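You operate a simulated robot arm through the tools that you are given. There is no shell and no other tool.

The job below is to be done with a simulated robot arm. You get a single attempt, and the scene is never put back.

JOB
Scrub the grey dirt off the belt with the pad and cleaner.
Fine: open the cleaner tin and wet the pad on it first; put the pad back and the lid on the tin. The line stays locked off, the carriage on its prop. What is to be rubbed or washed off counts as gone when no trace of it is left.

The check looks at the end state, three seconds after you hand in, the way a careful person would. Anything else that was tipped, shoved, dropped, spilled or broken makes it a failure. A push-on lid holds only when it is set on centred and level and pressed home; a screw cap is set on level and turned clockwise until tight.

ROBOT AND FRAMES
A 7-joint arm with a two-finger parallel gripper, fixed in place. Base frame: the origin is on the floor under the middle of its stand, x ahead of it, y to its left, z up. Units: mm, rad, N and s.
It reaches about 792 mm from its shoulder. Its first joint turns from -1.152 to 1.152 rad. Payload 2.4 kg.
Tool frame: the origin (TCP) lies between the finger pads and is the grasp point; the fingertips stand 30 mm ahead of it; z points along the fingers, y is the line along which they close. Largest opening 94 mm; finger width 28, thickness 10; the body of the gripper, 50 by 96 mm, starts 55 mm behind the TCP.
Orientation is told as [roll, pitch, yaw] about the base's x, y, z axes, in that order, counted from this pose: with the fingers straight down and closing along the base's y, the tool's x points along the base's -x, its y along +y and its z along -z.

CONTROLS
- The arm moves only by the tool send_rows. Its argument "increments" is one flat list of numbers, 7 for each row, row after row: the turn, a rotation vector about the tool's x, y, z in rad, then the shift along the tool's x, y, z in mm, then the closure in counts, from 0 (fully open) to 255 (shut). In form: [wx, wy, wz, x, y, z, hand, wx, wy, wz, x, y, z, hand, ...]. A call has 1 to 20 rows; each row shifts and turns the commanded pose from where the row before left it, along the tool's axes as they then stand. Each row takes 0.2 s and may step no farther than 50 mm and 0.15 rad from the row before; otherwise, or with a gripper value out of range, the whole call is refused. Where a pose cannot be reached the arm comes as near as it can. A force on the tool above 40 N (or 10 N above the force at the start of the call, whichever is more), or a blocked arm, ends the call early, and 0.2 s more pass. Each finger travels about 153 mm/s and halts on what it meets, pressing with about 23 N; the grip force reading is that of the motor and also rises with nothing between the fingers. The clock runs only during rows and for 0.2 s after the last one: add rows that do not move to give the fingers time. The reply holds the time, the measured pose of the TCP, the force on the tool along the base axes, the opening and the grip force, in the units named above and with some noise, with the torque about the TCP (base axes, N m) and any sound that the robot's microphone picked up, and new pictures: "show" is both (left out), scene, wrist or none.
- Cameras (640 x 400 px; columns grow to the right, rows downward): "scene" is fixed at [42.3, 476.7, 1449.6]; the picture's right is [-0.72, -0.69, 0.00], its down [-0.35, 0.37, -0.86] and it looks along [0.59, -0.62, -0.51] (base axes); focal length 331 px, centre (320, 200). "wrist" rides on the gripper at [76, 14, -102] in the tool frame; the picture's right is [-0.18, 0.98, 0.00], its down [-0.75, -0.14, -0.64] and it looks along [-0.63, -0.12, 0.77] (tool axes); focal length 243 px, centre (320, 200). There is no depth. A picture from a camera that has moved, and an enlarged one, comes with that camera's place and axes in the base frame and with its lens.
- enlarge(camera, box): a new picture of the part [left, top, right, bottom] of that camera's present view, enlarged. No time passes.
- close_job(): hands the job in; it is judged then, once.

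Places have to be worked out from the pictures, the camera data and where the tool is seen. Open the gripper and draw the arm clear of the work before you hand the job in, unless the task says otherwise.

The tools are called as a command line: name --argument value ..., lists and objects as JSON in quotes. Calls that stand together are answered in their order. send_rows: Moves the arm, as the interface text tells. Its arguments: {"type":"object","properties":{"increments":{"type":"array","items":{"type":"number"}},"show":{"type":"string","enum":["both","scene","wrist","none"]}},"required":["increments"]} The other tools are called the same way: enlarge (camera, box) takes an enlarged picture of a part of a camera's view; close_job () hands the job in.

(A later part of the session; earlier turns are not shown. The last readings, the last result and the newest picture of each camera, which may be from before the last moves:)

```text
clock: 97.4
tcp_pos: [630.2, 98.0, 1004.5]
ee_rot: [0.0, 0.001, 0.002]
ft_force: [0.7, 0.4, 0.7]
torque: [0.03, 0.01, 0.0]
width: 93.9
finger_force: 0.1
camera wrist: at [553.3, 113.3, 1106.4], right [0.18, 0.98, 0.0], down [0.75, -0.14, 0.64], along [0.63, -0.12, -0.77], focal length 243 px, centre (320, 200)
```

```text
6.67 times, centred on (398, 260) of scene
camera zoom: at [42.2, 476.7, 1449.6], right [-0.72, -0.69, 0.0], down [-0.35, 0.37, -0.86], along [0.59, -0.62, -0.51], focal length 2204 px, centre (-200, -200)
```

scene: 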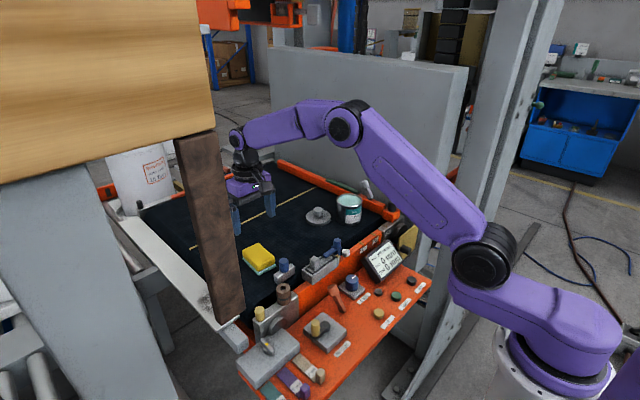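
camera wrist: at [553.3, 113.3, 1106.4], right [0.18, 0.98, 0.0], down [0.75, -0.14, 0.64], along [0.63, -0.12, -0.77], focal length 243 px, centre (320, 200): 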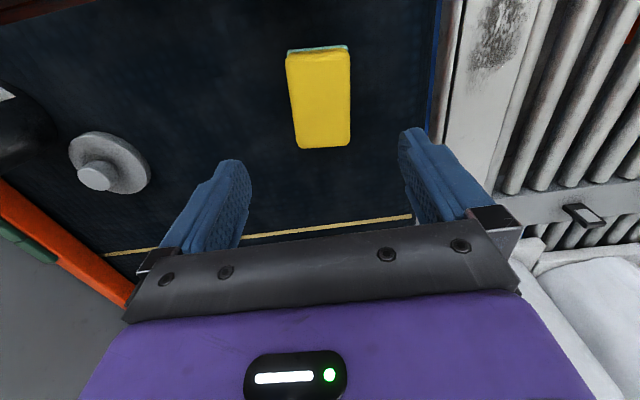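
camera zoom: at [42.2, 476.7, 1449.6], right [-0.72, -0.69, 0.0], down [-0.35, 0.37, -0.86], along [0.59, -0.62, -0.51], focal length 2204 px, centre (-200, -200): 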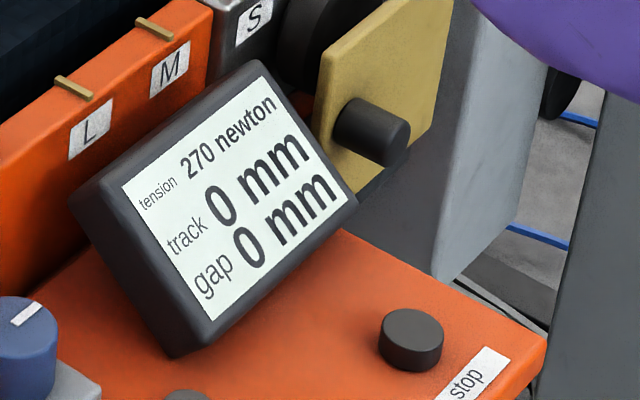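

The pad is back home within 1–2 mm, the belt is clean and the display reads 0. Next I'll go to the lid with the fingers narrowed to about 60 mm, hovering above its knob.

send_rows --increments '[0, 0, 0, -2, -20, -5, 40, 0, 0, 0, -2.5, -30, -5, 90, 0, 0, 0, -2.5, -30, 0, 90, 0, 0, 0, -2.5, -30, 0, 90, 0, 0, 0, -2.5, -30, 0, 90, 0, 0, 0, -2.5, -30, 0, 90, 0, 0, 0, -2.5, -30, 0, 90, 0, 0, 0, -2.5, -30, 0, 90, 0, 0, 0, -2.5, -20, 0, 90, 0, 0, 0, -2, -11, 10, 90, 0, 0, 0, 0, 0, 25, 90, 0, 0, 0, 0, 0, 20, 90, 0, 0, 0, 0, 0, 0, 90]' --show "both"

enlarge --camera "wrist" --box '[220, 60, 420, 185]'

enlarge --camera "scene" --box '[280, 160, 408, 240]'

```text
clock: 100.2
tcp_pos: [655.1, -163.8, 960.8]
ee_rot: [-0.001, 0.0, 0.003]
ft_force: [-0.1, -0.3, -0.9]
torque: [-0.01, -0.01, -0.04]
width: 60.9
finger_force: 0.1
camera wrist: at [578.1, -148.4, 1062.4], right [0.18, 0.98, 0.0], down [0.75, -0.14, 0.64], along [0.63, -0.12, -0.77], focal length 243 px, centre (320, 200)
```

scene: 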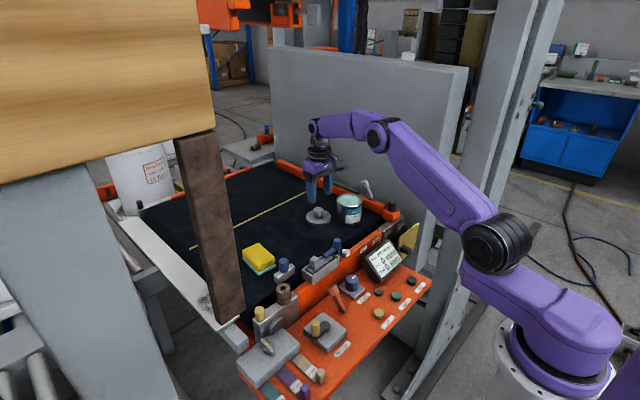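
wrist: 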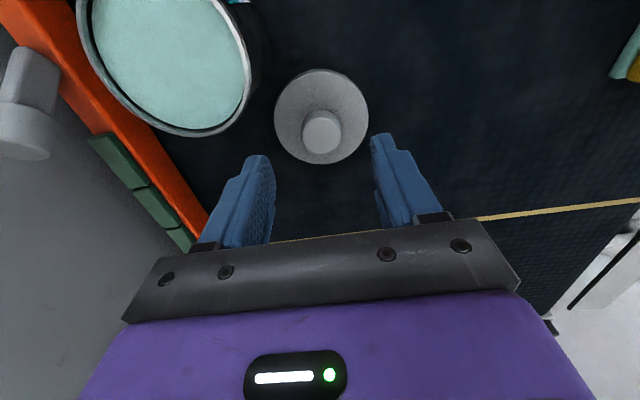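

```text
3.20 times, centred on (320, 122) of wrist
camera zoom: at [578.1, -148.4, 1062.4], right [0.18, 0.98, 0.0], down [0.75, -0.14, 0.64], along [0.63, -0.12, -0.77], focal length 776 px, centre (320, 448)
```

zoom: 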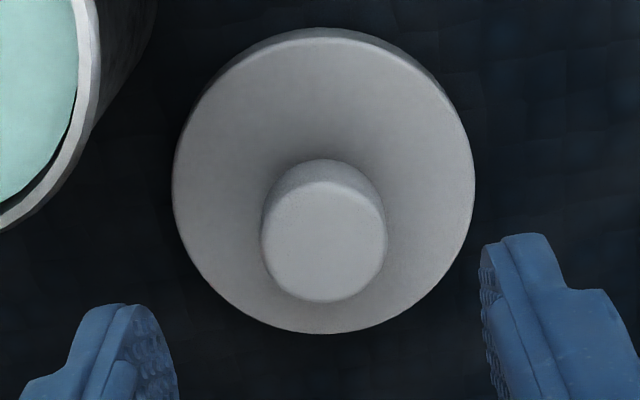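

```text
5.00 times, centred on (344, 200) of scene
camera zoom: at [42.3, 476.7, 1449.6], right [-0.72, -0.69, 0.0], down [-0.35, 0.37, -0.86], along [0.59, -0.62, -0.51], focal length 1653 px, centre (200, 200)
```

zoom: 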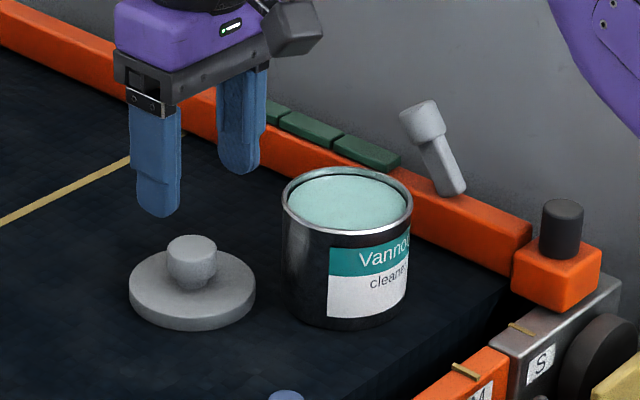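

The knob is about 2 mm further in +x and 1 mm in +y than the tool axis. I'll correct that and descend to the grip height, TCP z≈903.5.

send_rows --increments '[0, 0, 0, -2, 1, 15, 90, 0, 0, 0, 0, 0, 18, 90, 0, 0, 0, 0, 0, 12, 90, 0, 0, 0, 0, 0, 8, 90, 0, 0, 0, 0, 0, 4, 90, 0, 0, 0, 0, 0, 0, 90]' --show "none"

enlarge --camera "wrist" --box '[220, 80, 420, 205]'

enlarge --camera "scene" --box '[290, 180, 354, 220]'

```text
clock: 101.6
tcp_pos: [654.5, -159.9, 902.6]
ee_rot: [0.001, 0.001, 0.003]
ft_force: [0.6, -0.7, 0.3]
torque: [0.01, 0.01, -0.02]
width: 60.7
finger_force: 0.1
```

```text
3.20 times, centred on (320, 142) of wrist
camera zoom: at [578.0, -145.0, 1004.9], right [0.18, 0.98, 0.0], down [0.75, -0.14, 0.64], along [0.63, -0.12, -0.77], focal length 776 px, centre (320, 384)
```

zoom: 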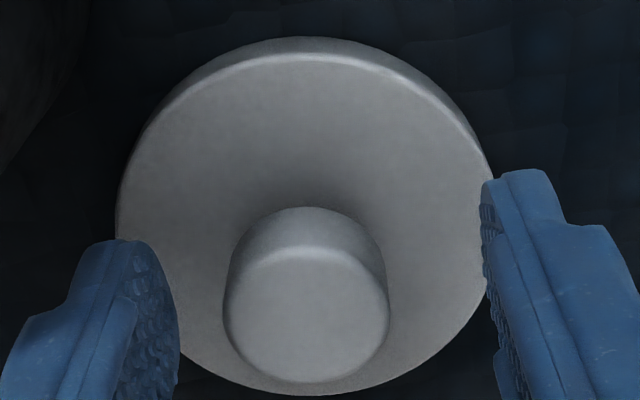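

```text
10.00 times, centred on (322, 200) of scene
camera zoom: at [42.3, 476.7, 1449.6], right [-0.72, -0.69, 0.0], down [-0.35, 0.37, -0.86], along [0.59, -0.62, -0.51], focal length 3306 px, centre (300, 200)
```

zoom: 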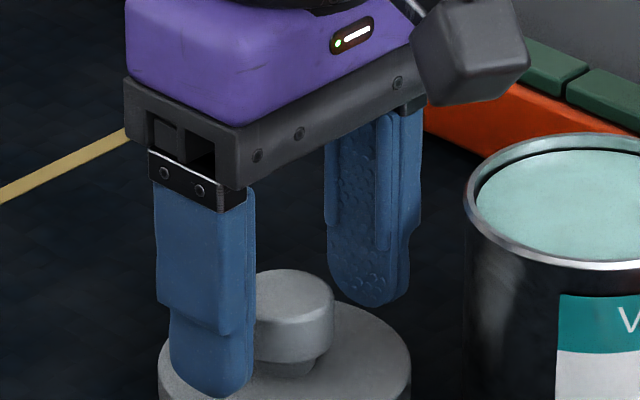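

At this height the knob sits about 2.6 mm to -y and 1.5 mm to +x of the tool axis. I'll correct before closing.

send_rows --increments '[0, 0, 0, -1.3, -2.5, 0, 90, 0, 0, 0, 0, 0, 0, 90, 0, 0, 0, 0, 0, 0, 90]' --show "none"

enlarge --camera "wrist" --box '[220, 80, 420, 205]'

```text
clock: 102.4
tcp_pos: [655.9, -163.5, 902.2]
ee_rot: [-0.002, -0.001, 0.002]
ft_force: [-0.2, 0.3, 0.3]
torque: [-0.01, 0.01, 0.0]
width: 61.0
finger_force: 0.1
```

```text
3.20 times, centred on (320, 142) of wrist
camera zoom: at [579.4, -148.1, 1004.5], right [0.18, 0.98, 0.0], down [0.75, -0.14, 0.64], along [0.63, -0.12, -0.77], focal length 776 px, centre (320, 384)
```

zoom: 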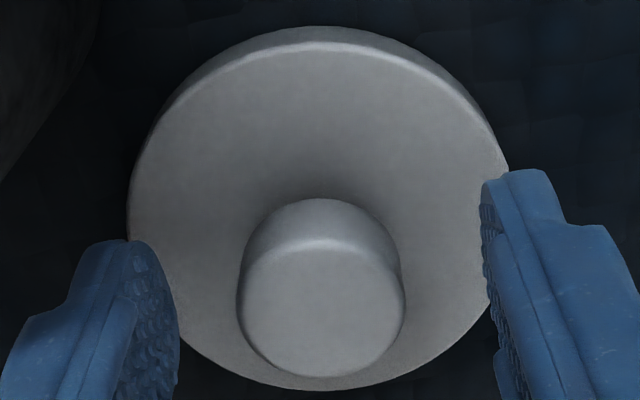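

It's now aligned within 0.5 mm. Closing gently on the knob.

send_rows --increments '[0, 0, 0, 0, 0, 0, 130, 0, 0, 0, 0, 0, 0, 150, 0, 0, 0, 0, 0, 0, 160, 0, 0, 0, 0, 0, 0, 175, 0, 0, 0, 0, 0, 0, 255, 0, 0, 0, 0, 0, 0, 255, 0, 0, 0, 0, 0, 0, 255]' --show "none"

enlarge --camera "wrist" --box '[220, 80, 420, 205]'

```text
clock: 104.0
tcp_pos: [656.5, -162.6, 902.3]
ee_rot: [0.0, 0.001, 0.001]
ft_force: [0.2, 0.4, 0.8]
torque: [0.01, -0.01, -0.03]
width: 29.3
finger_force: 22.6
```

```text
3.20 times, centred on (320, 142) of wrist
camera zoom: at [579.3, -148.0, 1004.5], right [0.18, 0.98, 0.0], down [0.75, -0.14, 0.64], along [0.63, -0.12, -0.77], focal length 776 px, centre (320, 384)
```

zoom: 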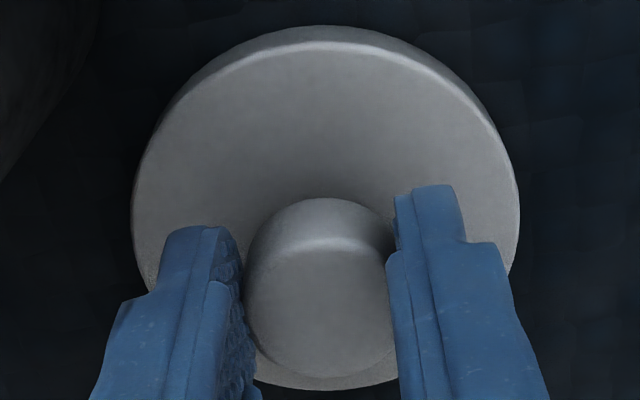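

The knob is gripped at 29.3 mm. I'll lift the lid straight up well above the tin rim height.

send_rows --increments '[0, 0, 0, 0, 0, -3, 255, 0, 0, 0, 0, 0, -5, 255, 0, 0, 0, 0, 0, -10, 255, 0, 0, 0, 0, 0, -20, 255, 0, 0, 0, 0, 0, -20, 255, 0, 0, 0, 0, 0, -25, 255, 0, 0, 0, 0, 0, -25, 255, 0, 0, 0, 0, 0, -25, 255, 0, 0, 0, 0, 0, 0, 255]' --show "both"

enlarge --camera "scene" --box '[280, 140, 408, 220]'

```text
clock: 106.0
tcp_pos: [656.6, -164.8, 1037.5]
ee_rot: [0.001, 0.002, 0.002]
ft_force: [0.5, 0.0, -0.3]
torque: [0.02, 0.0, 0.01]
width: 29.3
finger_force: 22.8
camera wrist: at [579.7, -149.1, 1140.0], right [0.18, 0.98, 0.0], down [0.75, -0.14, 0.64], along [0.63, -0.12, -0.77], focal length 243 px, centre (320, 200)
```

scene: 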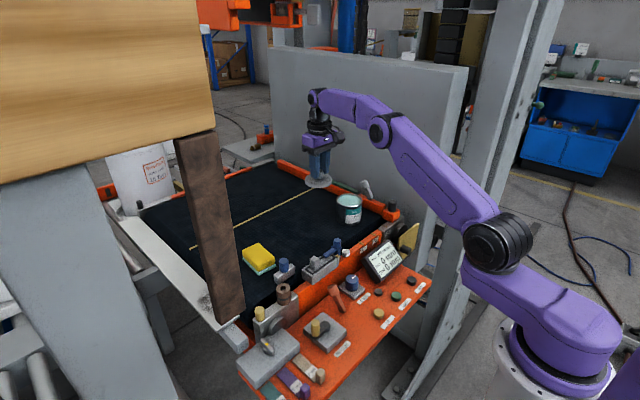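
wrist: 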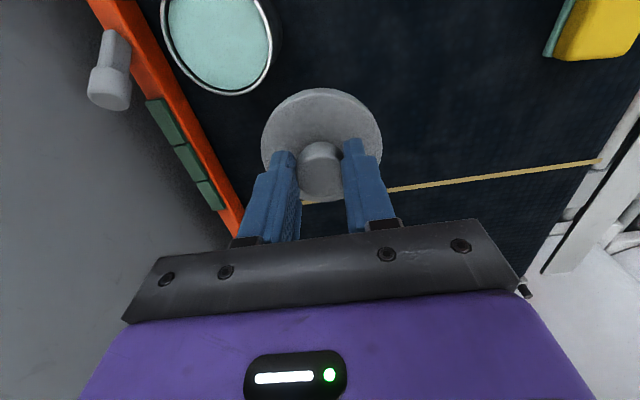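

```text
5.00 times, centred on (344, 180) of scene
camera zoom: at [42.3, 476.7, 1449.6], right [-0.72, -0.69, 0.0], down [-0.35, 0.37, -0.86], along [0.59, -0.62, -0.51], focal length 1653 px, centre (200, 300)
```

zoom: 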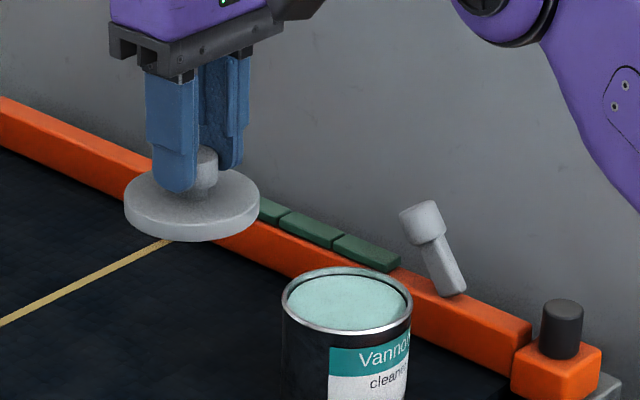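

The lid is held level and the tin hasn't moved. I'll carry the lid over the tin centre at (586.7,-229.2), staying high.

send_rows --increments '[0, 0, 0, 10, -9.4, 0, 255, 0, 0, 0, 14, -13.1, 0, 255, 0, 0, 0, 16, -15, 0, 255, 0, 0, 0, 16, -15, 0, 255, 0, 0, 0, 13.7, -13.1, 0, 255, 0, 0, 0, 0, 0, 0, 255, 0, 0, 0, 0, 0, 0, 255, 0, 0, 0, 0, 0, 0, 255]' --show "both"

enlarge --camera "scene" --box '[310, 160, 406, 220]'

enlarge --camera "wrist" --box '[220, 30, 420, 155]'

```text
clock: 107.8
tcp_pos: [587.0, -227.9, 1036.2]
ee_rot: [0.001, 0.002, 0.002]
ft_force: [0.0, -0.5, -0.6]
torque: [0.03, -0.02, 0.03]
width: 29.0
finger_force: 23.6
camera wrist: at [510.4, -213.1, 1138.7], right [0.18, 0.98, 0.0], down [0.75, -0.14, 0.64], along [0.63, -0.12, -0.77], focal length 243 px, centre (320, 200)
```

scene: 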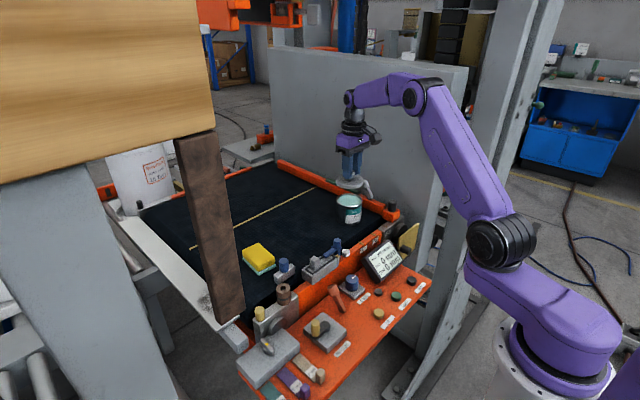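
wrist: 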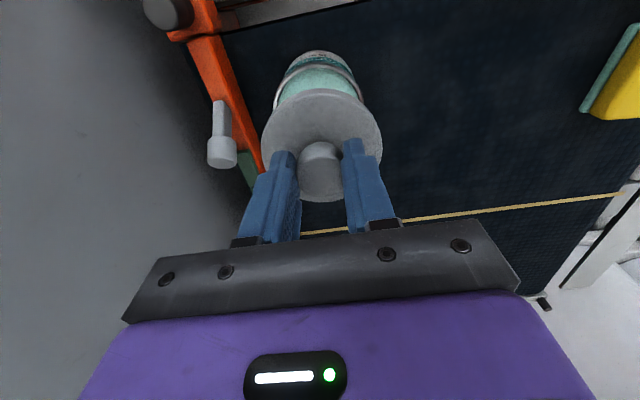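

```text
6.67 times, centred on (358, 190) of scene
camera zoom: at [42.3, 476.7, 1449.6], right [-0.72, -0.69, 0.0], down [-0.35, 0.37, -0.86], along [0.59, -0.62, -0.51], focal length 2204 px, centre (67, 267)
```

zoom: 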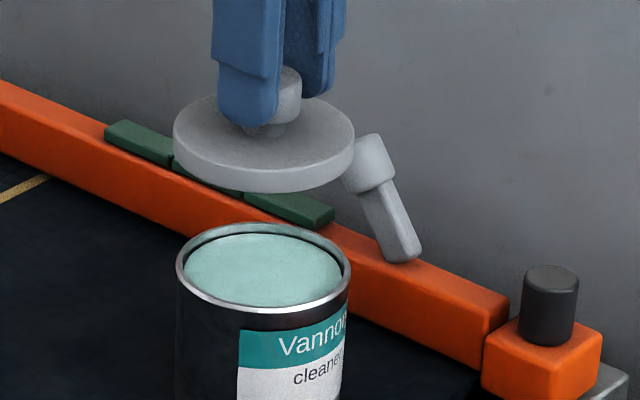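

```text
3.20 times, centred on (320, 92) of wrist
camera zoom: at [510.4, -213.1, 1138.7], right [0.18, 0.98, 0.0], down [0.75, -0.14, 0.64], along [0.63, -0.12, -0.77], focal length 776 px, centre (320, 544)
```

zoom: 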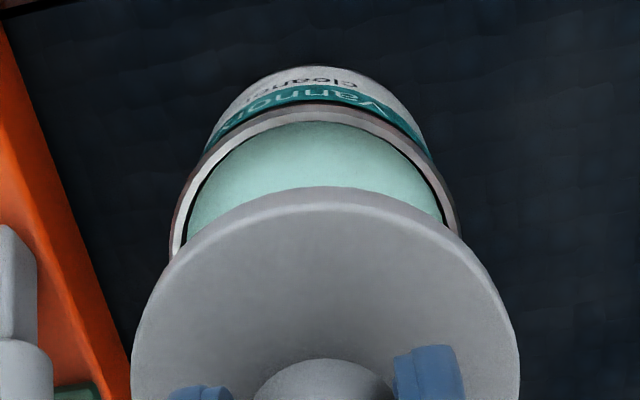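

Comparing the views, the lid sits about 2 mm to +x and +y relative to the tin axis. I'll correct by (-2,-1.8) mm and come down to about 8 mm above the rim to compare the edges directly.

send_rows --increments '[0, 0, 0, 2, -1.8, 0, 255, 0, 0, 0, 0, 0, 15, 255, 0, 0, 0, 0, 0, 15, 255, 0, 0, 0, 0, 0, 12, 255, 0, 0, 0, 0, 0, 8, 255, 0, 0, 0, 0, 0, 0, 255, 0, 0, 0, 0, 0, 0, 255]' --show "none"

enlarge --camera "scene" --box '[326, 170, 390, 210]'

enlarge --camera "wrist" --box '[240, 60, 400, 160]'

```text
clock: 109.4
tcp_pos: [586.3, -230.9, 986.1]
ee_rot: [0.002, 0.003, 0.003]
ft_force: [-0.2, -0.7, -0.4]
torque: [0.01, 0.0, 0.0]
width: 29.3
finger_force: 23.5
```

```text
10.00 times, centred on (358, 190) of scene
camera zoom: at [42.3, 476.7, 1449.6], right [-0.72, -0.69, 0.0], down [-0.35, 0.37, -0.86], along [0.59, -0.62, -0.51], focal length 3306 px, centre (-60, 300)
```

zoom: 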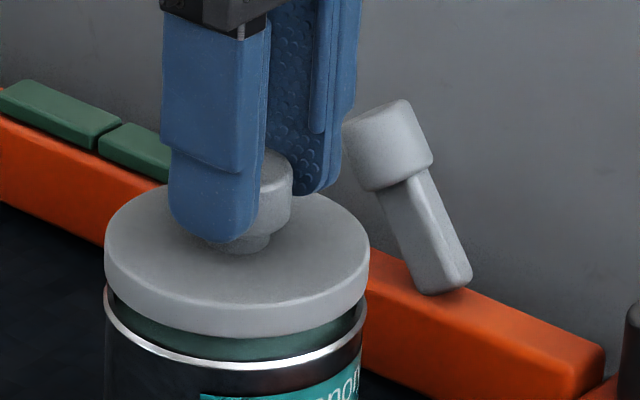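

```text
4.00 times, centred on (320, 110) of wrist
camera zoom: at [508.7, -215.4, 1087.5], right [0.18, 0.98, 0.0], down [0.75, -0.14, 0.64], along [0.63, -0.12, -0.77], focal length 970 px, centre (320, 560)
```

zoom: 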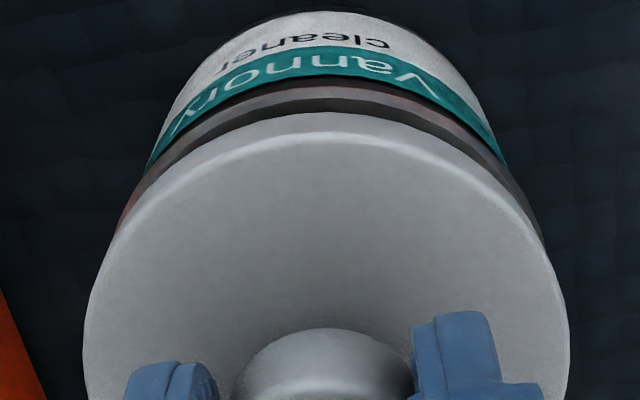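

The scene view now matches the lid's position when I first lifted it off. I'll lower 2 mm and compare the wrist view in the same frame as at lift-off.

send_rows --increments '[0, 0, 0, 0, 0, 2, 255, 0, 0, 0, 0, 0, 0, 255]' --show "none"

enlarge --camera "scene" --box '[326, 170, 390, 210]'

enlarge --camera "wrist" --box '[220, 60, 420, 185]'

```text
clock: 110.0
tcp_pos: [584.9, -230.7, 983.4]
ee_rot: [0.0, 0.0, 0.0]
ft_force: [-0.7, -0.6, 0.3]
torque: [0.0, 0.03, 0.01]
width: 29.0
finger_force: 22.3
```

```text
10.00 times, centred on (358, 190) of scene
camera zoom: at [42.3, 476.7, 1449.6], right [-0.72, -0.69, 0.0], down [-0.35, 0.37, -0.86], along [0.59, -0.62, -0.51], focal length 3306 px, centre (-60, 300)
```

zoom: 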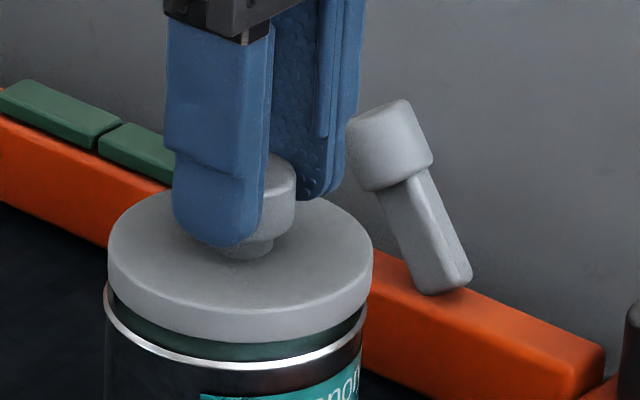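

```text
3.20 times, centred on (320, 122) of wrist
camera zoom: at [508.1, -216.5, 1085.7], right [0.18, 0.98, 0.0], down [0.75, -0.14, 0.64], along [0.63, -0.12, -0.77], focal length 776 px, centre (320, 448)
```

zoom: 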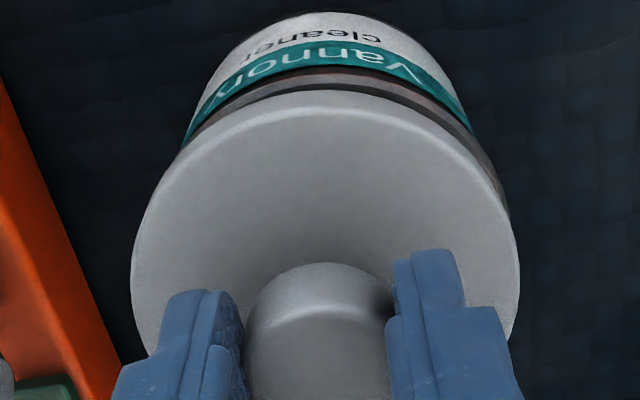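

The lid now looks about 1 mm to the -y side of the tin. I'll take tighter zooms of the near and side edges to measure before correcting.

enlarge --camera "wrist" --box '[288, 58, 352, 98]'

enlarge --camera "wrist" --box '[250, 78, 298, 108]'

enlarge --camera "wrist" --box '[346, 78, 394, 108]'

enlarge --camera "scene" --box '[333, 190, 365, 210]'

```text
10.00 times, centred on (320, 78) of wrist
camera zoom: at [508.1, -216.5, 1085.7], right [0.18, 0.98, 0.0], down [0.75, -0.14, 0.64], along [0.63, -0.12, -0.77], focal length 2426 px, centre (320, 1420)
```

zoom: 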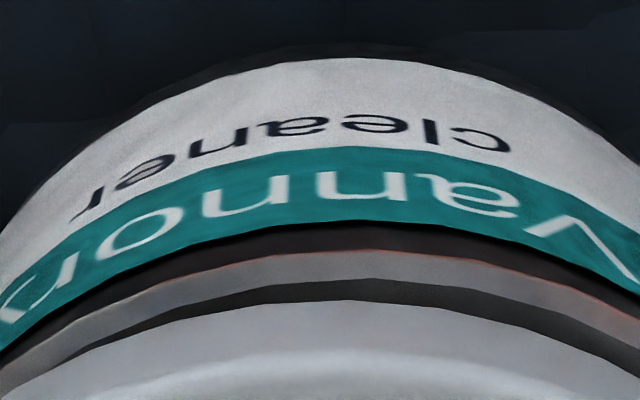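

```text
13.33 times, centred on (274, 93) of wrist
camera zoom: at [508.1, -216.5, 1085.7], right [0.18, 0.98, 0.0], down [0.75, -0.14, 0.64], along [0.63, -0.12, -0.77], focal length 3235 px, centre (933, 1627)
```

zoom: 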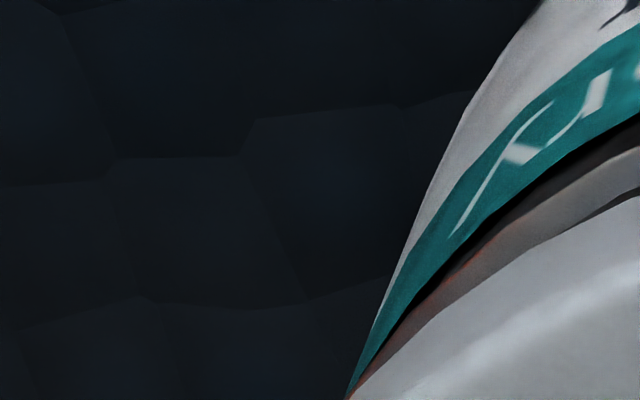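

```text
13.33 times, centred on (370, 93) of wrist
camera zoom: at [508.1, -216.5, 1085.7], right [0.18, 0.98, 0.0], down [0.75, -0.14, 0.64], along [0.63, -0.12, -0.77], focal length 3235 px, centre (-347, 1627)
```

zoom: 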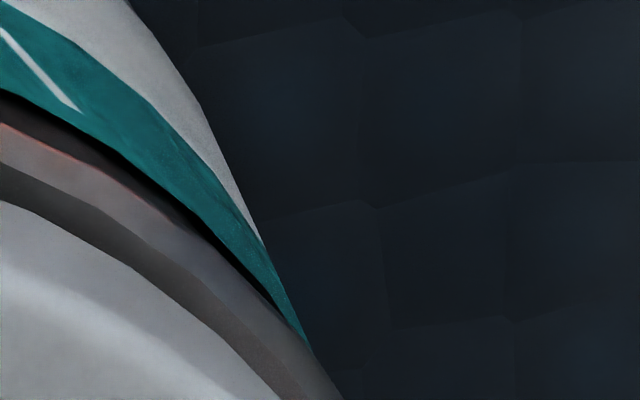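

```text
16.00 times, centred on (349, 200) of scene
camera zoom: at [42.3, 476.7, 1449.6], right [-0.72, -0.69, 0.0], down [-0.35, 0.37, -0.86], along [0.59, -0.62, -0.51], focal length 5290 px, centre (-144, 200)
```

zoom: 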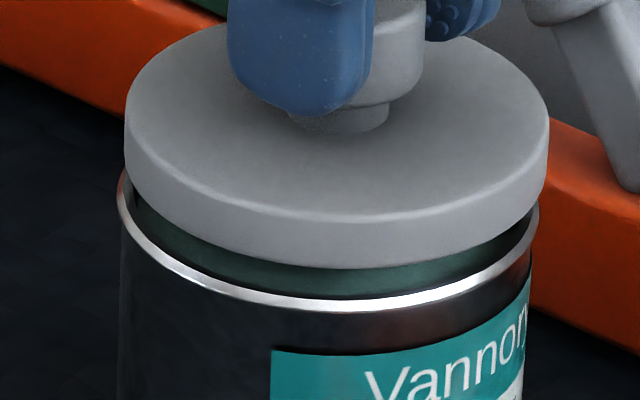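

Measured: the lid is about 1 mm too far in +x and 2 mm too far in -y relative to the tin. I'll shift by (-0.8,+2.0) mm and re-measure.

send_rows --increments '[0, 0, 0, 0.8, 2.0, 0, 255, 0, 0, 0, 0, 0, 0, 255, 0, 0, 0, 0, 0, 0, 255]' --show "none"

enlarge --camera "scene" --box '[333, 190, 365, 210]'

enlarge --camera "wrist" --box '[288, 58, 352, 98]'

enlarge --camera "wrist" --box '[250, 58, 390, 145]'

```text
clock: 110.8
tcp_pos: [583.8, -229.7, 983.2]
ee_rot: [-0.001, 0.002, 0.002]
ft_force: [0.2, 0.1, -0.3]
torque: [0.0, -0.01, 0.02]
width: 29.0
finger_force: 23.1
```

```text
16.00 times, centred on (349, 200) of scene
camera zoom: at [42.3, 476.7, 1449.6], right [-0.72, -0.69, 0.0], down [-0.35, 0.37, -0.86], along [0.59, -0.62, -0.51], focal length 5290 px, centre (-144, 200)
```

zoom: 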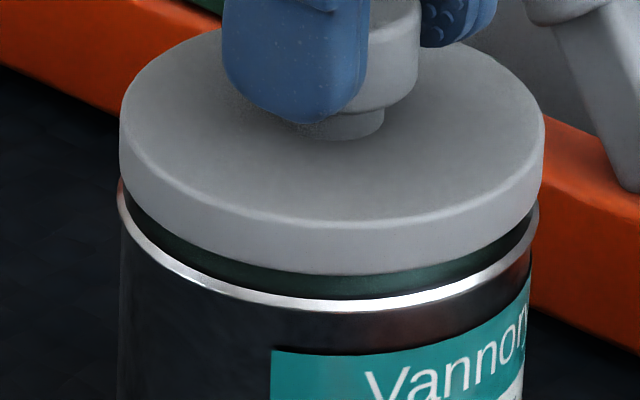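

```text
10.00 times, centred on (320, 78) of wrist
camera zoom: at [507.6, -214.5, 1085.3], right [0.18, 0.98, 0.0], down [0.75, -0.14, 0.64], along [0.63, -0.12, -0.77], focal length 2426 px, centre (320, 1420)
```

zoom: 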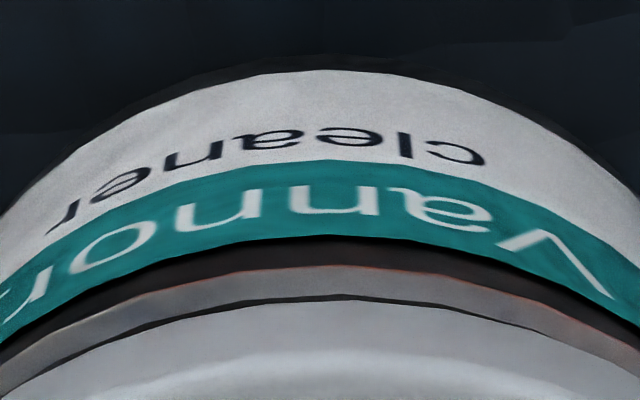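

```text
4.57 times, centred on (320, 102) of wrist
camera zoom: at [507.6, -214.5, 1085.3], right [0.18, 0.98, 0.0], down [0.75, -0.14, 0.64], along [0.63, -0.12, -0.77], focal length 1109 px, centre (320, 650)
```

zoom: 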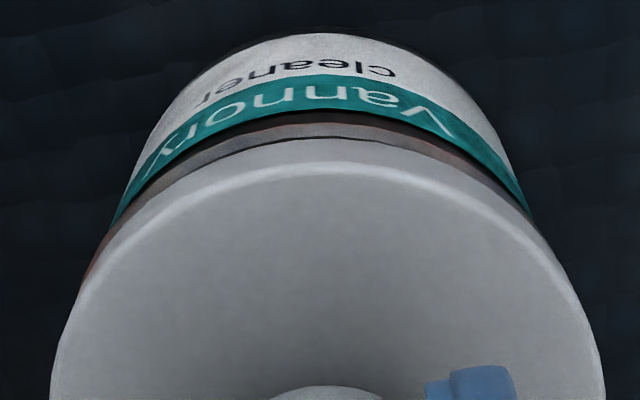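

The lid is now centred within about 0.5 mm in both views. I'll lower another 3.5 mm and re-check just above the rim.

send_rows --increments '[0, 0, 0, 0.3, 0, 1.5, 255, 0, 0, 0, 0, 0, 2, 255, 0, 0, 0, 0, 0, 0, 255, 0, 0, 0, 0, 0, 0, 255]' --show "none"

enlarge --camera "scene" --box '[333, 190, 365, 210]'

enlarge --camera "wrist" --box '[250, 68, 390, 155]'

enlarge --camera "wrist" --box '[288, 68, 352, 108]'

```text
clock: 111.8
tcp_pos: [583.7, -229.1, 981.1]
ee_rot: [0.001, 0.002, 0.001]
ft_force: [-0.3, -0.9, -0.5]
torque: [0.02, 0.0, 0.06]
width: 28.9
finger_force: 23.2
```

```text
16.00 times, centred on (349, 200) of scene
camera zoom: at [42.3, 476.7, 1449.6], right [-0.72, -0.69, 0.0], down [-0.35, 0.37, -0.86], along [0.59, -0.62, -0.51], focal length 5290 px, centre (-144, 200)
```

zoom: 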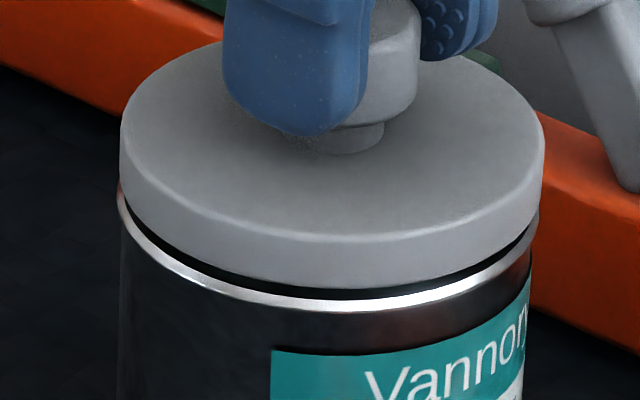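

```text
4.57 times, centred on (320, 112) of wrist
camera zoom: at [507.5, -214.6, 1082.4], right [0.18, 0.98, 0.0], down [0.75, -0.14, 0.64], along [0.63, -0.12, -0.77], focal length 1109 px, centre (320, 605)
```

zoom: 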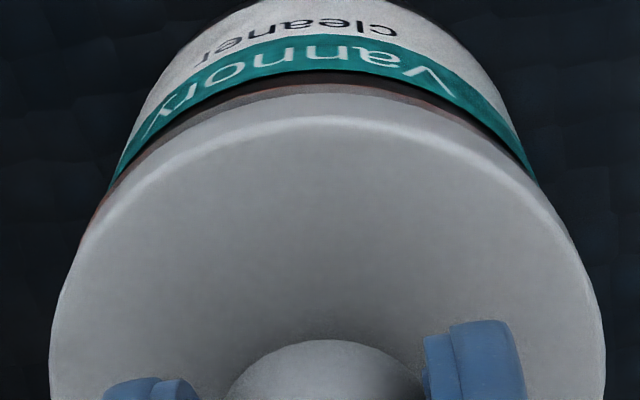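

```text
10.00 times, centred on (320, 88) of wrist
camera zoom: at [507.5, -214.6, 1082.4], right [0.18, 0.98, 0.0], down [0.75, -0.14, 0.64], along [0.63, -0.12, -0.77], focal length 2426 px, centre (320, 1320)
```

zoom: 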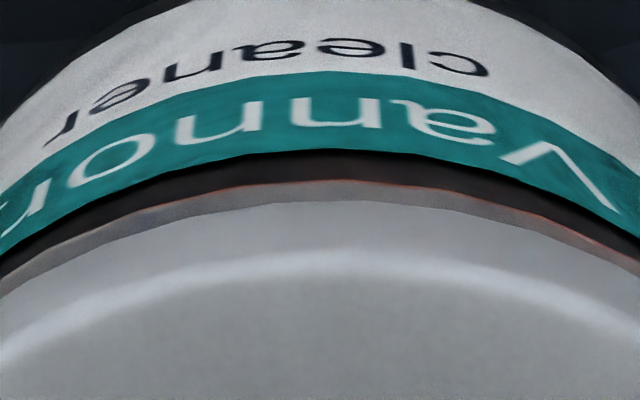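

The lid is centred and level about 2.5 mm above the rim. I'll lower in 1 mm steps, watching the force.

send_rows --increments '[0, 0, 0, 0, 0, 1, 255, 0, 0, 0, 0, 0, 0, 255]' --show "none"

send_rows --increments '[0, 0, 0, 0, 0, 1, 255, 0, 0, 0, 0, 0, 0, 255]' --show "none"

enlarge --camera "scene" --box '[333, 190, 365, 210]'

```text
clock: 112.4
tcp_pos: [583.2, -229.5, 981.1]
ee_rot: [0.0, 0.0, 0.002]
ft_force: [-0.4, -0.4, 0.7]
torque: [0.0, -0.01, -0.02]
width: 29.0
finger_force: 22.7
```

```text
clock: 113.0
tcp_pos: [584.2, -229.9, 977.2]
ee_rot: [0.0, 0.001, 0.002]
ft_force: [0.7, 0.3, -0.1]
torque: [0.03, -0.03, 0.03]
width: 29.0
finger_force: 23.6
```

```text
16.00 times, centred on (349, 200) of scene
camera zoom: at [42.3, 476.7, 1449.6], right [-0.72, -0.69, 0.0], down [-0.35, 0.37, -0.86], along [0.59, -0.62, -0.51], focal length 5290 px, centre (-144, 200)
```

zoom: 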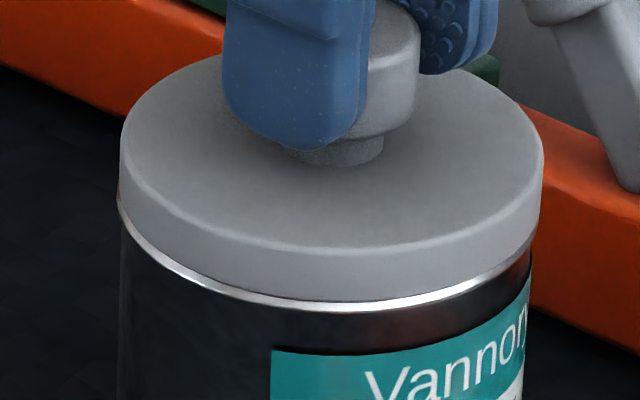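

The gap is almost closed with no force yet. Continuing in small steps to contact.

send_rows --increments '[0, 0, 0, 0, 0, 0.7, 255, 0, 0, 0, 0, 0, 0, 255]' --show "none"

send_rows --increments '[0, 0, 0, 0, 0, 0.7, 255, 0, 0, 0, 0, 0, 0, 255]' --show "none"

enlarge --camera "scene" --box '[333, 190, 365, 210]'

```text
clock: 113.6
tcp_pos: [583.6, -230.1, 977.7]
ee_rot: [-0.001, 0.0, 0.001]
ft_force: [0.5, 0.2, 0.2]
torque: [0.01, 0.0, 0.02]
width: 29.2
finger_force: 22.9
```

```text
clock: 114.2
tcp_pos: [584.4, -229.2, 978.8]
ee_rot: [-0.003, -0.002, 0.001]
ft_force: [-2.5, -2.3, 17.1]
torque: [-0.01, 0.11, 0.1]
width: 29.0
finger_force: 22.8
heard: snap
```

```text
16.00 times, centred on (349, 200) of scene
camera zoom: at [41.9, 476.8, 1449.5], right [-0.72, -0.69, 0.0], down [-0.35, 0.37, -0.86], along [0.59, -0.62, -0.51], focal length 5290 px, centre (-144, 200)
```

zoom: 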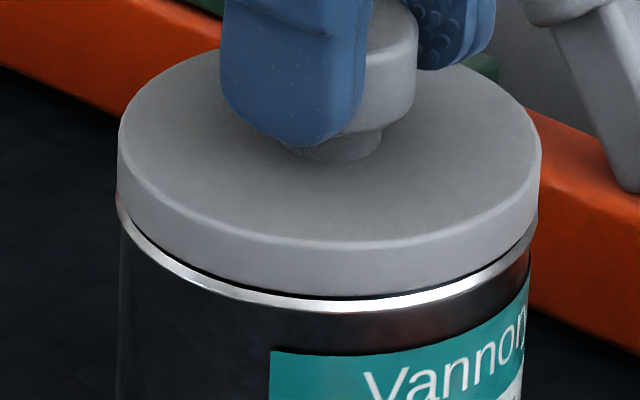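

I heard a snap at about 17 N, which should be the lid pressing home. I'll release the knob gently, rise and inspect the seat.

send_rows --increments '[0, 0, 0, 0, 0, 0, 165, 0, 0, 0, 0, 0, 0, 140, 0, 0, 0, 0, 0, 0, 110, 0, 0, 0, 0, 0, 0, 90, 0, 0, 0, 0, 0, 0, 90, 0, 0, 0, 0, 0, -10, 90, 0, 0, 0, 0, 0, -20, 90, 0, 0, 0, 0, 0, -20, 90, 0, 0, 0, 0, 0, 0, 90]' --show "both"

enlarge --camera "scene" --box '[333, 190, 365, 210]'

enlarge --camera "wrist" --box '[220, 60, 420, 185]'

enlarge --camera "scene" --box '[310, 170, 406, 230]'

```text
clock: 116.2
tcp_pos: [584.0, -228.8, 1026.8]
ee_rot: [0.0, 0.001, 0.002]
ft_force: [0.5, -0.1, 0.6]
torque: [0.02, 0.03, 0.0]
width: 60.7
finger_force: 0.1
camera wrist: at [506.8, -213.9, 1128.7], right [0.18, 0.98, 0.0], down [0.75, -0.14, 0.64], along [0.63, -0.12, -0.77], focal length 243 px, centre (320, 200)
```

scene: 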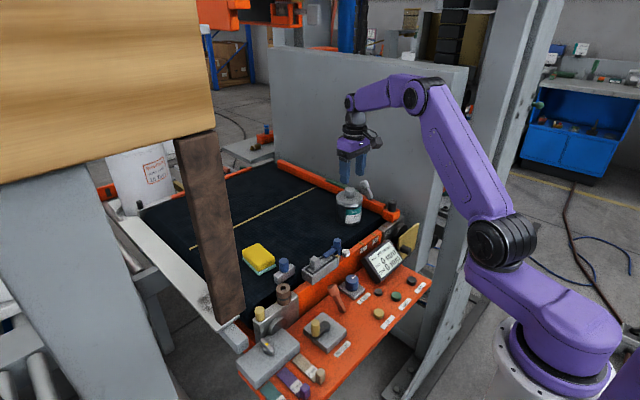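
wrist: 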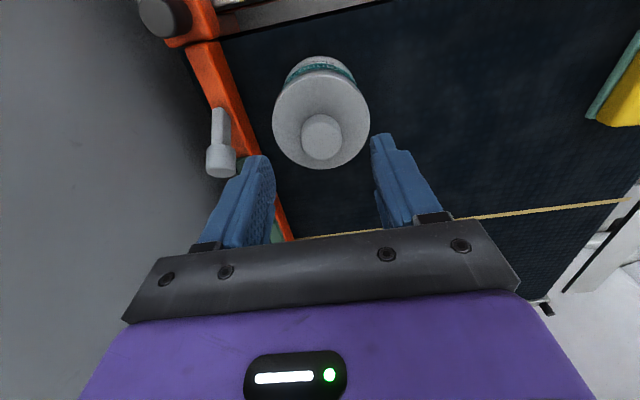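

```text
16.00 times, centred on (349, 200) of scene
camera zoom: at [42.2, 476.7, 1449.6], right [-0.72, -0.69, 0.0], down [-0.35, 0.37, -0.86], along [0.59, -0.62, -0.51], focal length 5290 px, centre (-144, 200)
```

zoom: 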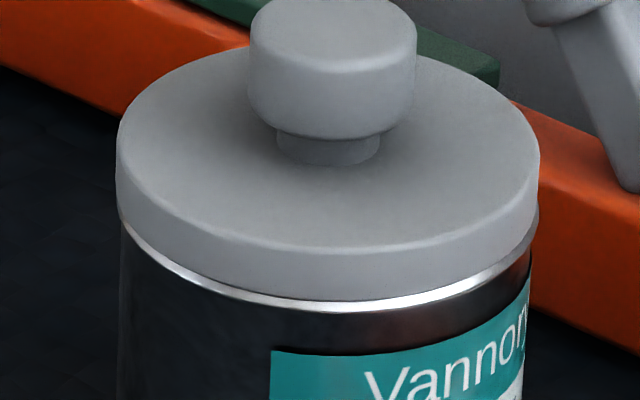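

```text
3.20 times, centred on (320, 122) of wrist
camera zoom: at [506.8, -213.9, 1128.7], right [0.18, 0.98, 0.0], down [0.75, -0.14, 0.64], along [0.63, -0.12, -0.77], focal length 776 px, centre (320, 448)
```

zoom: 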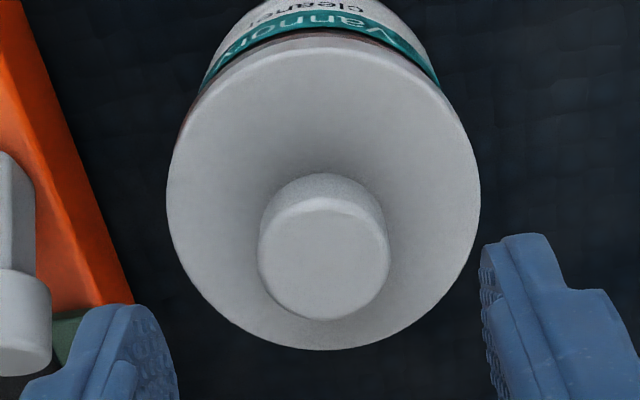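

```text
6.67 times, centred on (358, 200) of scene
camera zoom: at [42.2, 476.7, 1449.6], right [-0.72, -0.69, 0.0], down [-0.35, 0.37, -0.86], along [0.59, -0.62, -0.51], focal length 2204 px, centre (67, 200)
```

zoom: 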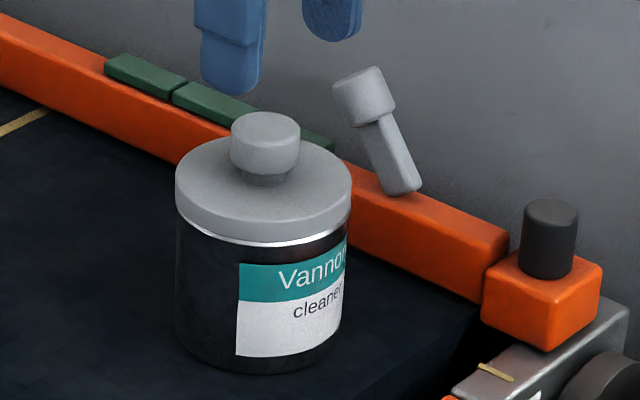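

The lid is sitting on the rim, centred and level. To be sure it's fully home, I'll close the empty fingers, align them over the knob and press its top gently straight down.

send_rows --increments '[0, 0, 0, -1.7, 0.6, 0, 180, 0, 0, 0, 0, 0, 0, 255, 0, 0, 0, 0, 0, 0, 255, 0, 0, 0, 0, 0, 10, 255, 0, 0, 0, 0, 0, 10, 255, 0, 0, 0, 0, 0, 6, 255, 0, 0, 0, 0, 0, 0, 255]' --show "none"

enlarge --camera "wrist" --box '[220, 80, 420, 205]'

enlarge --camera "scene" --box '[326, 170, 390, 210]'

```text
clock: 117.8
tcp_pos: [585.3, -228.9, 1000.9]
ee_rot: [-0.001, 0.001, 0.002]
ft_force: [0.2, -0.1, 0.5]
torque: [0.0, 0.02, 0.0]
width: 0.1
finger_force: 23.3
```

```text
3.20 times, centred on (320, 142) of wrist
camera zoom: at [508.6, -213.9, 1102.3], right [0.18, 0.98, 0.0], down [0.75, -0.14, 0.64], along [0.63, -0.12, -0.77], focal length 776 px, centre (320, 384)
```

zoom: 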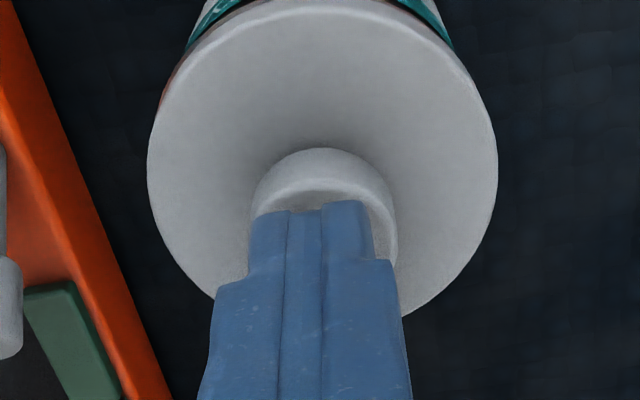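

```text
10.00 times, centred on (358, 190) of scene
camera zoom: at [42.3, 476.7, 1449.6], right [-0.72, -0.69, 0.0], down [-0.35, 0.37, -0.86], along [0.59, -0.62, -0.51], focal length 3306 px, centre (-60, 300)
```

zoom: 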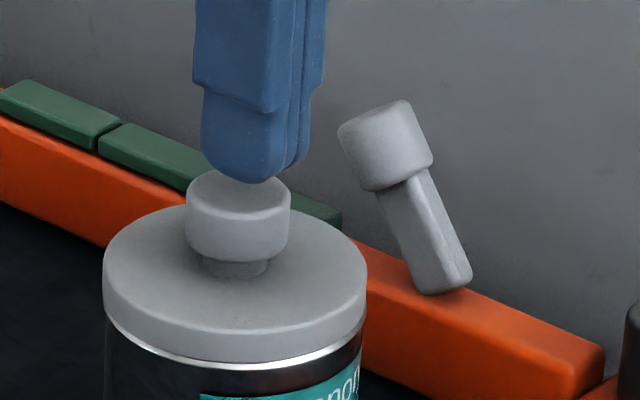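

The closed fingertips are centred over the knob. I'll press down in 1 mm steps.

send_rows --increments '[0, 0, 0, 0, 0.3, 1, 255, 0, 0, 0, 0, 0, 1, 255, 0, 0, 0, 0, 0, 0, 255]' --show "none"

send_rows --increments '[0, 0, 0, 0, 0, 1, 255, 0, 0, 0, 0, 0, 0, 255]' --show "none"

send_rows --increments '[0, 0, 0, 0, 0, 1, 255, 0, 0, 0, 0, 0, 0, 255]' --show "none"

```text
clock: 118.6
tcp_pos: [585.3, -228.8, 997.8]
ee_rot: [-0.002, 0.0, 0.003]
ft_force: [0.1, 0.3, -0.9]
torque: [-0.03, 0.0, -0.01]
width: 0.2
finger_force: 22.4
```

```text
clock: 119.2
tcp_pos: [586.3, -227.8, 996.8]
ee_rot: [0.0, 0.0, 0.001]
ft_force: [0.2, -0.9, 0.4]
torque: [-0.01, 0.03, 0.01]
width: 0.0
finger_force: 23.5
```

```text
clock: 119.8
tcp_pos: [585.5, -228.1, 997.0]
ee_rot: [-0.003, 0.0, 0.002]
ft_force: [0.2, -0.2, -1.3]
torque: [0.0, 0.0, -0.01]
width: 0.0
finger_force: 23.5
```

send_rows --increments '[0, 0, 0, 0, 0, 1, 255, 0, 0, 0, 0, 0, 0, 255]' --show "none"

send_rows --increments '[0, 0, 0, 0, 0, 0.8, 255, 0, 0, 0, 0, 0, 0, 255]' --show "none"

```text
clock: 120.4
tcp_pos: [584.4, -227.1, 994.8]
ee_rot: [0.0, 0.003, 0.002]
ft_force: [-0.1, -0.9, 0.0]
torque: [-0.03, 0.0, -0.02]
width: 0.3
finger_force: 22.7
```

```text
clock: 121.0
tcp_pos: [585.8, -230.0, 995.2]
ee_rot: [-0.001, 0.0, -0.001]
ft_force: [0.3, -0.2, 0.6]
torque: [-0.01, 0.01, 0.0]
width: 0.0
finger_force: 23.3
```

No contact yet. Continuing down slowly.

send_rows --increments '[0, 0, 0, 0, 0, 0.8, 255, 0, 0, 0, 0, 0, 0, 255]' --show "none"

send_rows --increments '[0, 0, 0, 0, 0, 0.8, 255, 0, 0, 0, 0, 0, 0, 255]' --show "none"

enlarge --camera "scene" --box '[326, 170, 390, 210]'

```text
clock: 121.6
tcp_pos: [584.3, -228.3, 993.9]
ee_rot: [-0.001, 0.002, 0.002]
ft_force: [0.5, -0.3, -0.2]
torque: [0.0, 0.02, -0.01]
width: 0.1
finger_force: 23.3
```

```text
clock: 122.2
tcp_pos: [585.3, -228.4, 992.6]
ee_rot: [-0.002, 0.0, 0.002]
ft_force: [0.3, 0.4, -0.5]
torque: [-0.01, 0.0, 0.04]
width: 0.0
finger_force: 22.7
```

```text
10.00 times, centred on (358, 190) of scene
camera zoom: at [42.3, 476.7, 1449.6], right [-0.72, -0.69, 0.0], down [-0.35, 0.37, -0.86], along [0.59, -0.62, -0.51], focal length 3306 px, centre (-60, 300)
```

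zoom: 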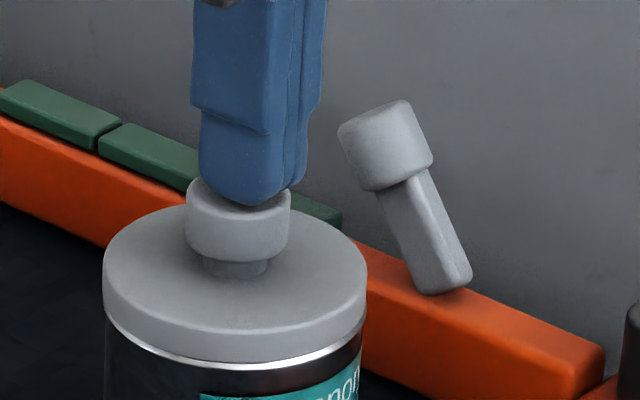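

The tips are just about at the knob top. A few more small steps.

send_rows --increments '[0, 0, 0, 0, 0, 0.8, 255, 0, 0, 0, 0, 0, 0, 255]' --show "none"

send_rows --increments '[0, 0, 0, 0, 0, 0.8, 255, 0, 0, 0, 0, 0, 0, 255]' --show "none"

```text
clock: 122.8
tcp_pos: [585.0, -229.3, 992.0]
ee_rot: [0.001, 0.0, 0.002]
ft_force: [-1.0, -0.2, 0.0]
torque: [0.0, 0.01, 0.01]
width: 0.0
finger_force: 22.6
```

```text
clock: 123.4
tcp_pos: [584.5, -229.3, 992.2]
ee_rot: [-0.001, 0.001, 0.001]
ft_force: [-0.5, -0.4, 0.1]
torque: [0.0, -0.02, 0.01]
width: 0.0
finger_force: 22.9
```

send_rows --increments '[0, 0, 0, 0, 0, 0.8, 255, 0, 0, 0, 0, 0, 0, 255]' --show "none"

send_rows --increments '[0, 0, 0, 0, 0, 0.8, 255, 0, 0, 0, 0, 0, 0, 255]' --show "none"

```text
clock: 124.0
tcp_pos: [585.4, -229.1, 990.9]
ee_rot: [-0.002, 0.002, 0.001]
ft_force: [-1.1, 1.1, 3.3]
torque: [0.01, 0.04, -0.03]
width: 0.2
finger_force: 23.1
```

```text
clock: 124.6
tcp_pos: [584.9, -228.0, 990.7]
ee_rot: [-0.001, 0.0, 0.003]
ft_force: [-4.1, -0.3, 10.9]
torque: [0.03, 0.1, -0.02]
width: 0.0
finger_force: 22.8
```

Contact at TCP z≈991, now 11 N. I'll press to about 25 N.

send_rows --increments '[0, 0, 0, 0, 0, 0.8, 255, 0, 0, 0, 0, 0, 0, 255]' --show "none"

send_rows --increments '[0, 0, 0, 0, 0, 0.8, 255, 0, 0, 0, 0, 0, 0, 255]' --show "none"

```text
clock: 125.2
tcp_pos: [585.4, -227.7, 990.7]
ee_rot: [-0.004, -0.004, 0.002]
ft_force: [-8.8, -0.4, 30.9]
torque: [0.01, 0.24, 0.01]
width: 0.0
finger_force: 23.1
```

```text
clock: 125.8
tcp_pos: [585.6, -229.0, 991.1]
ee_rot: [-0.004, -0.007, 0.004]
ft_force: [-8.8, -1.1, 34.6]
torque: [-0.01, 0.3, -0.04]
width: 0.0
finger_force: 23.2
```

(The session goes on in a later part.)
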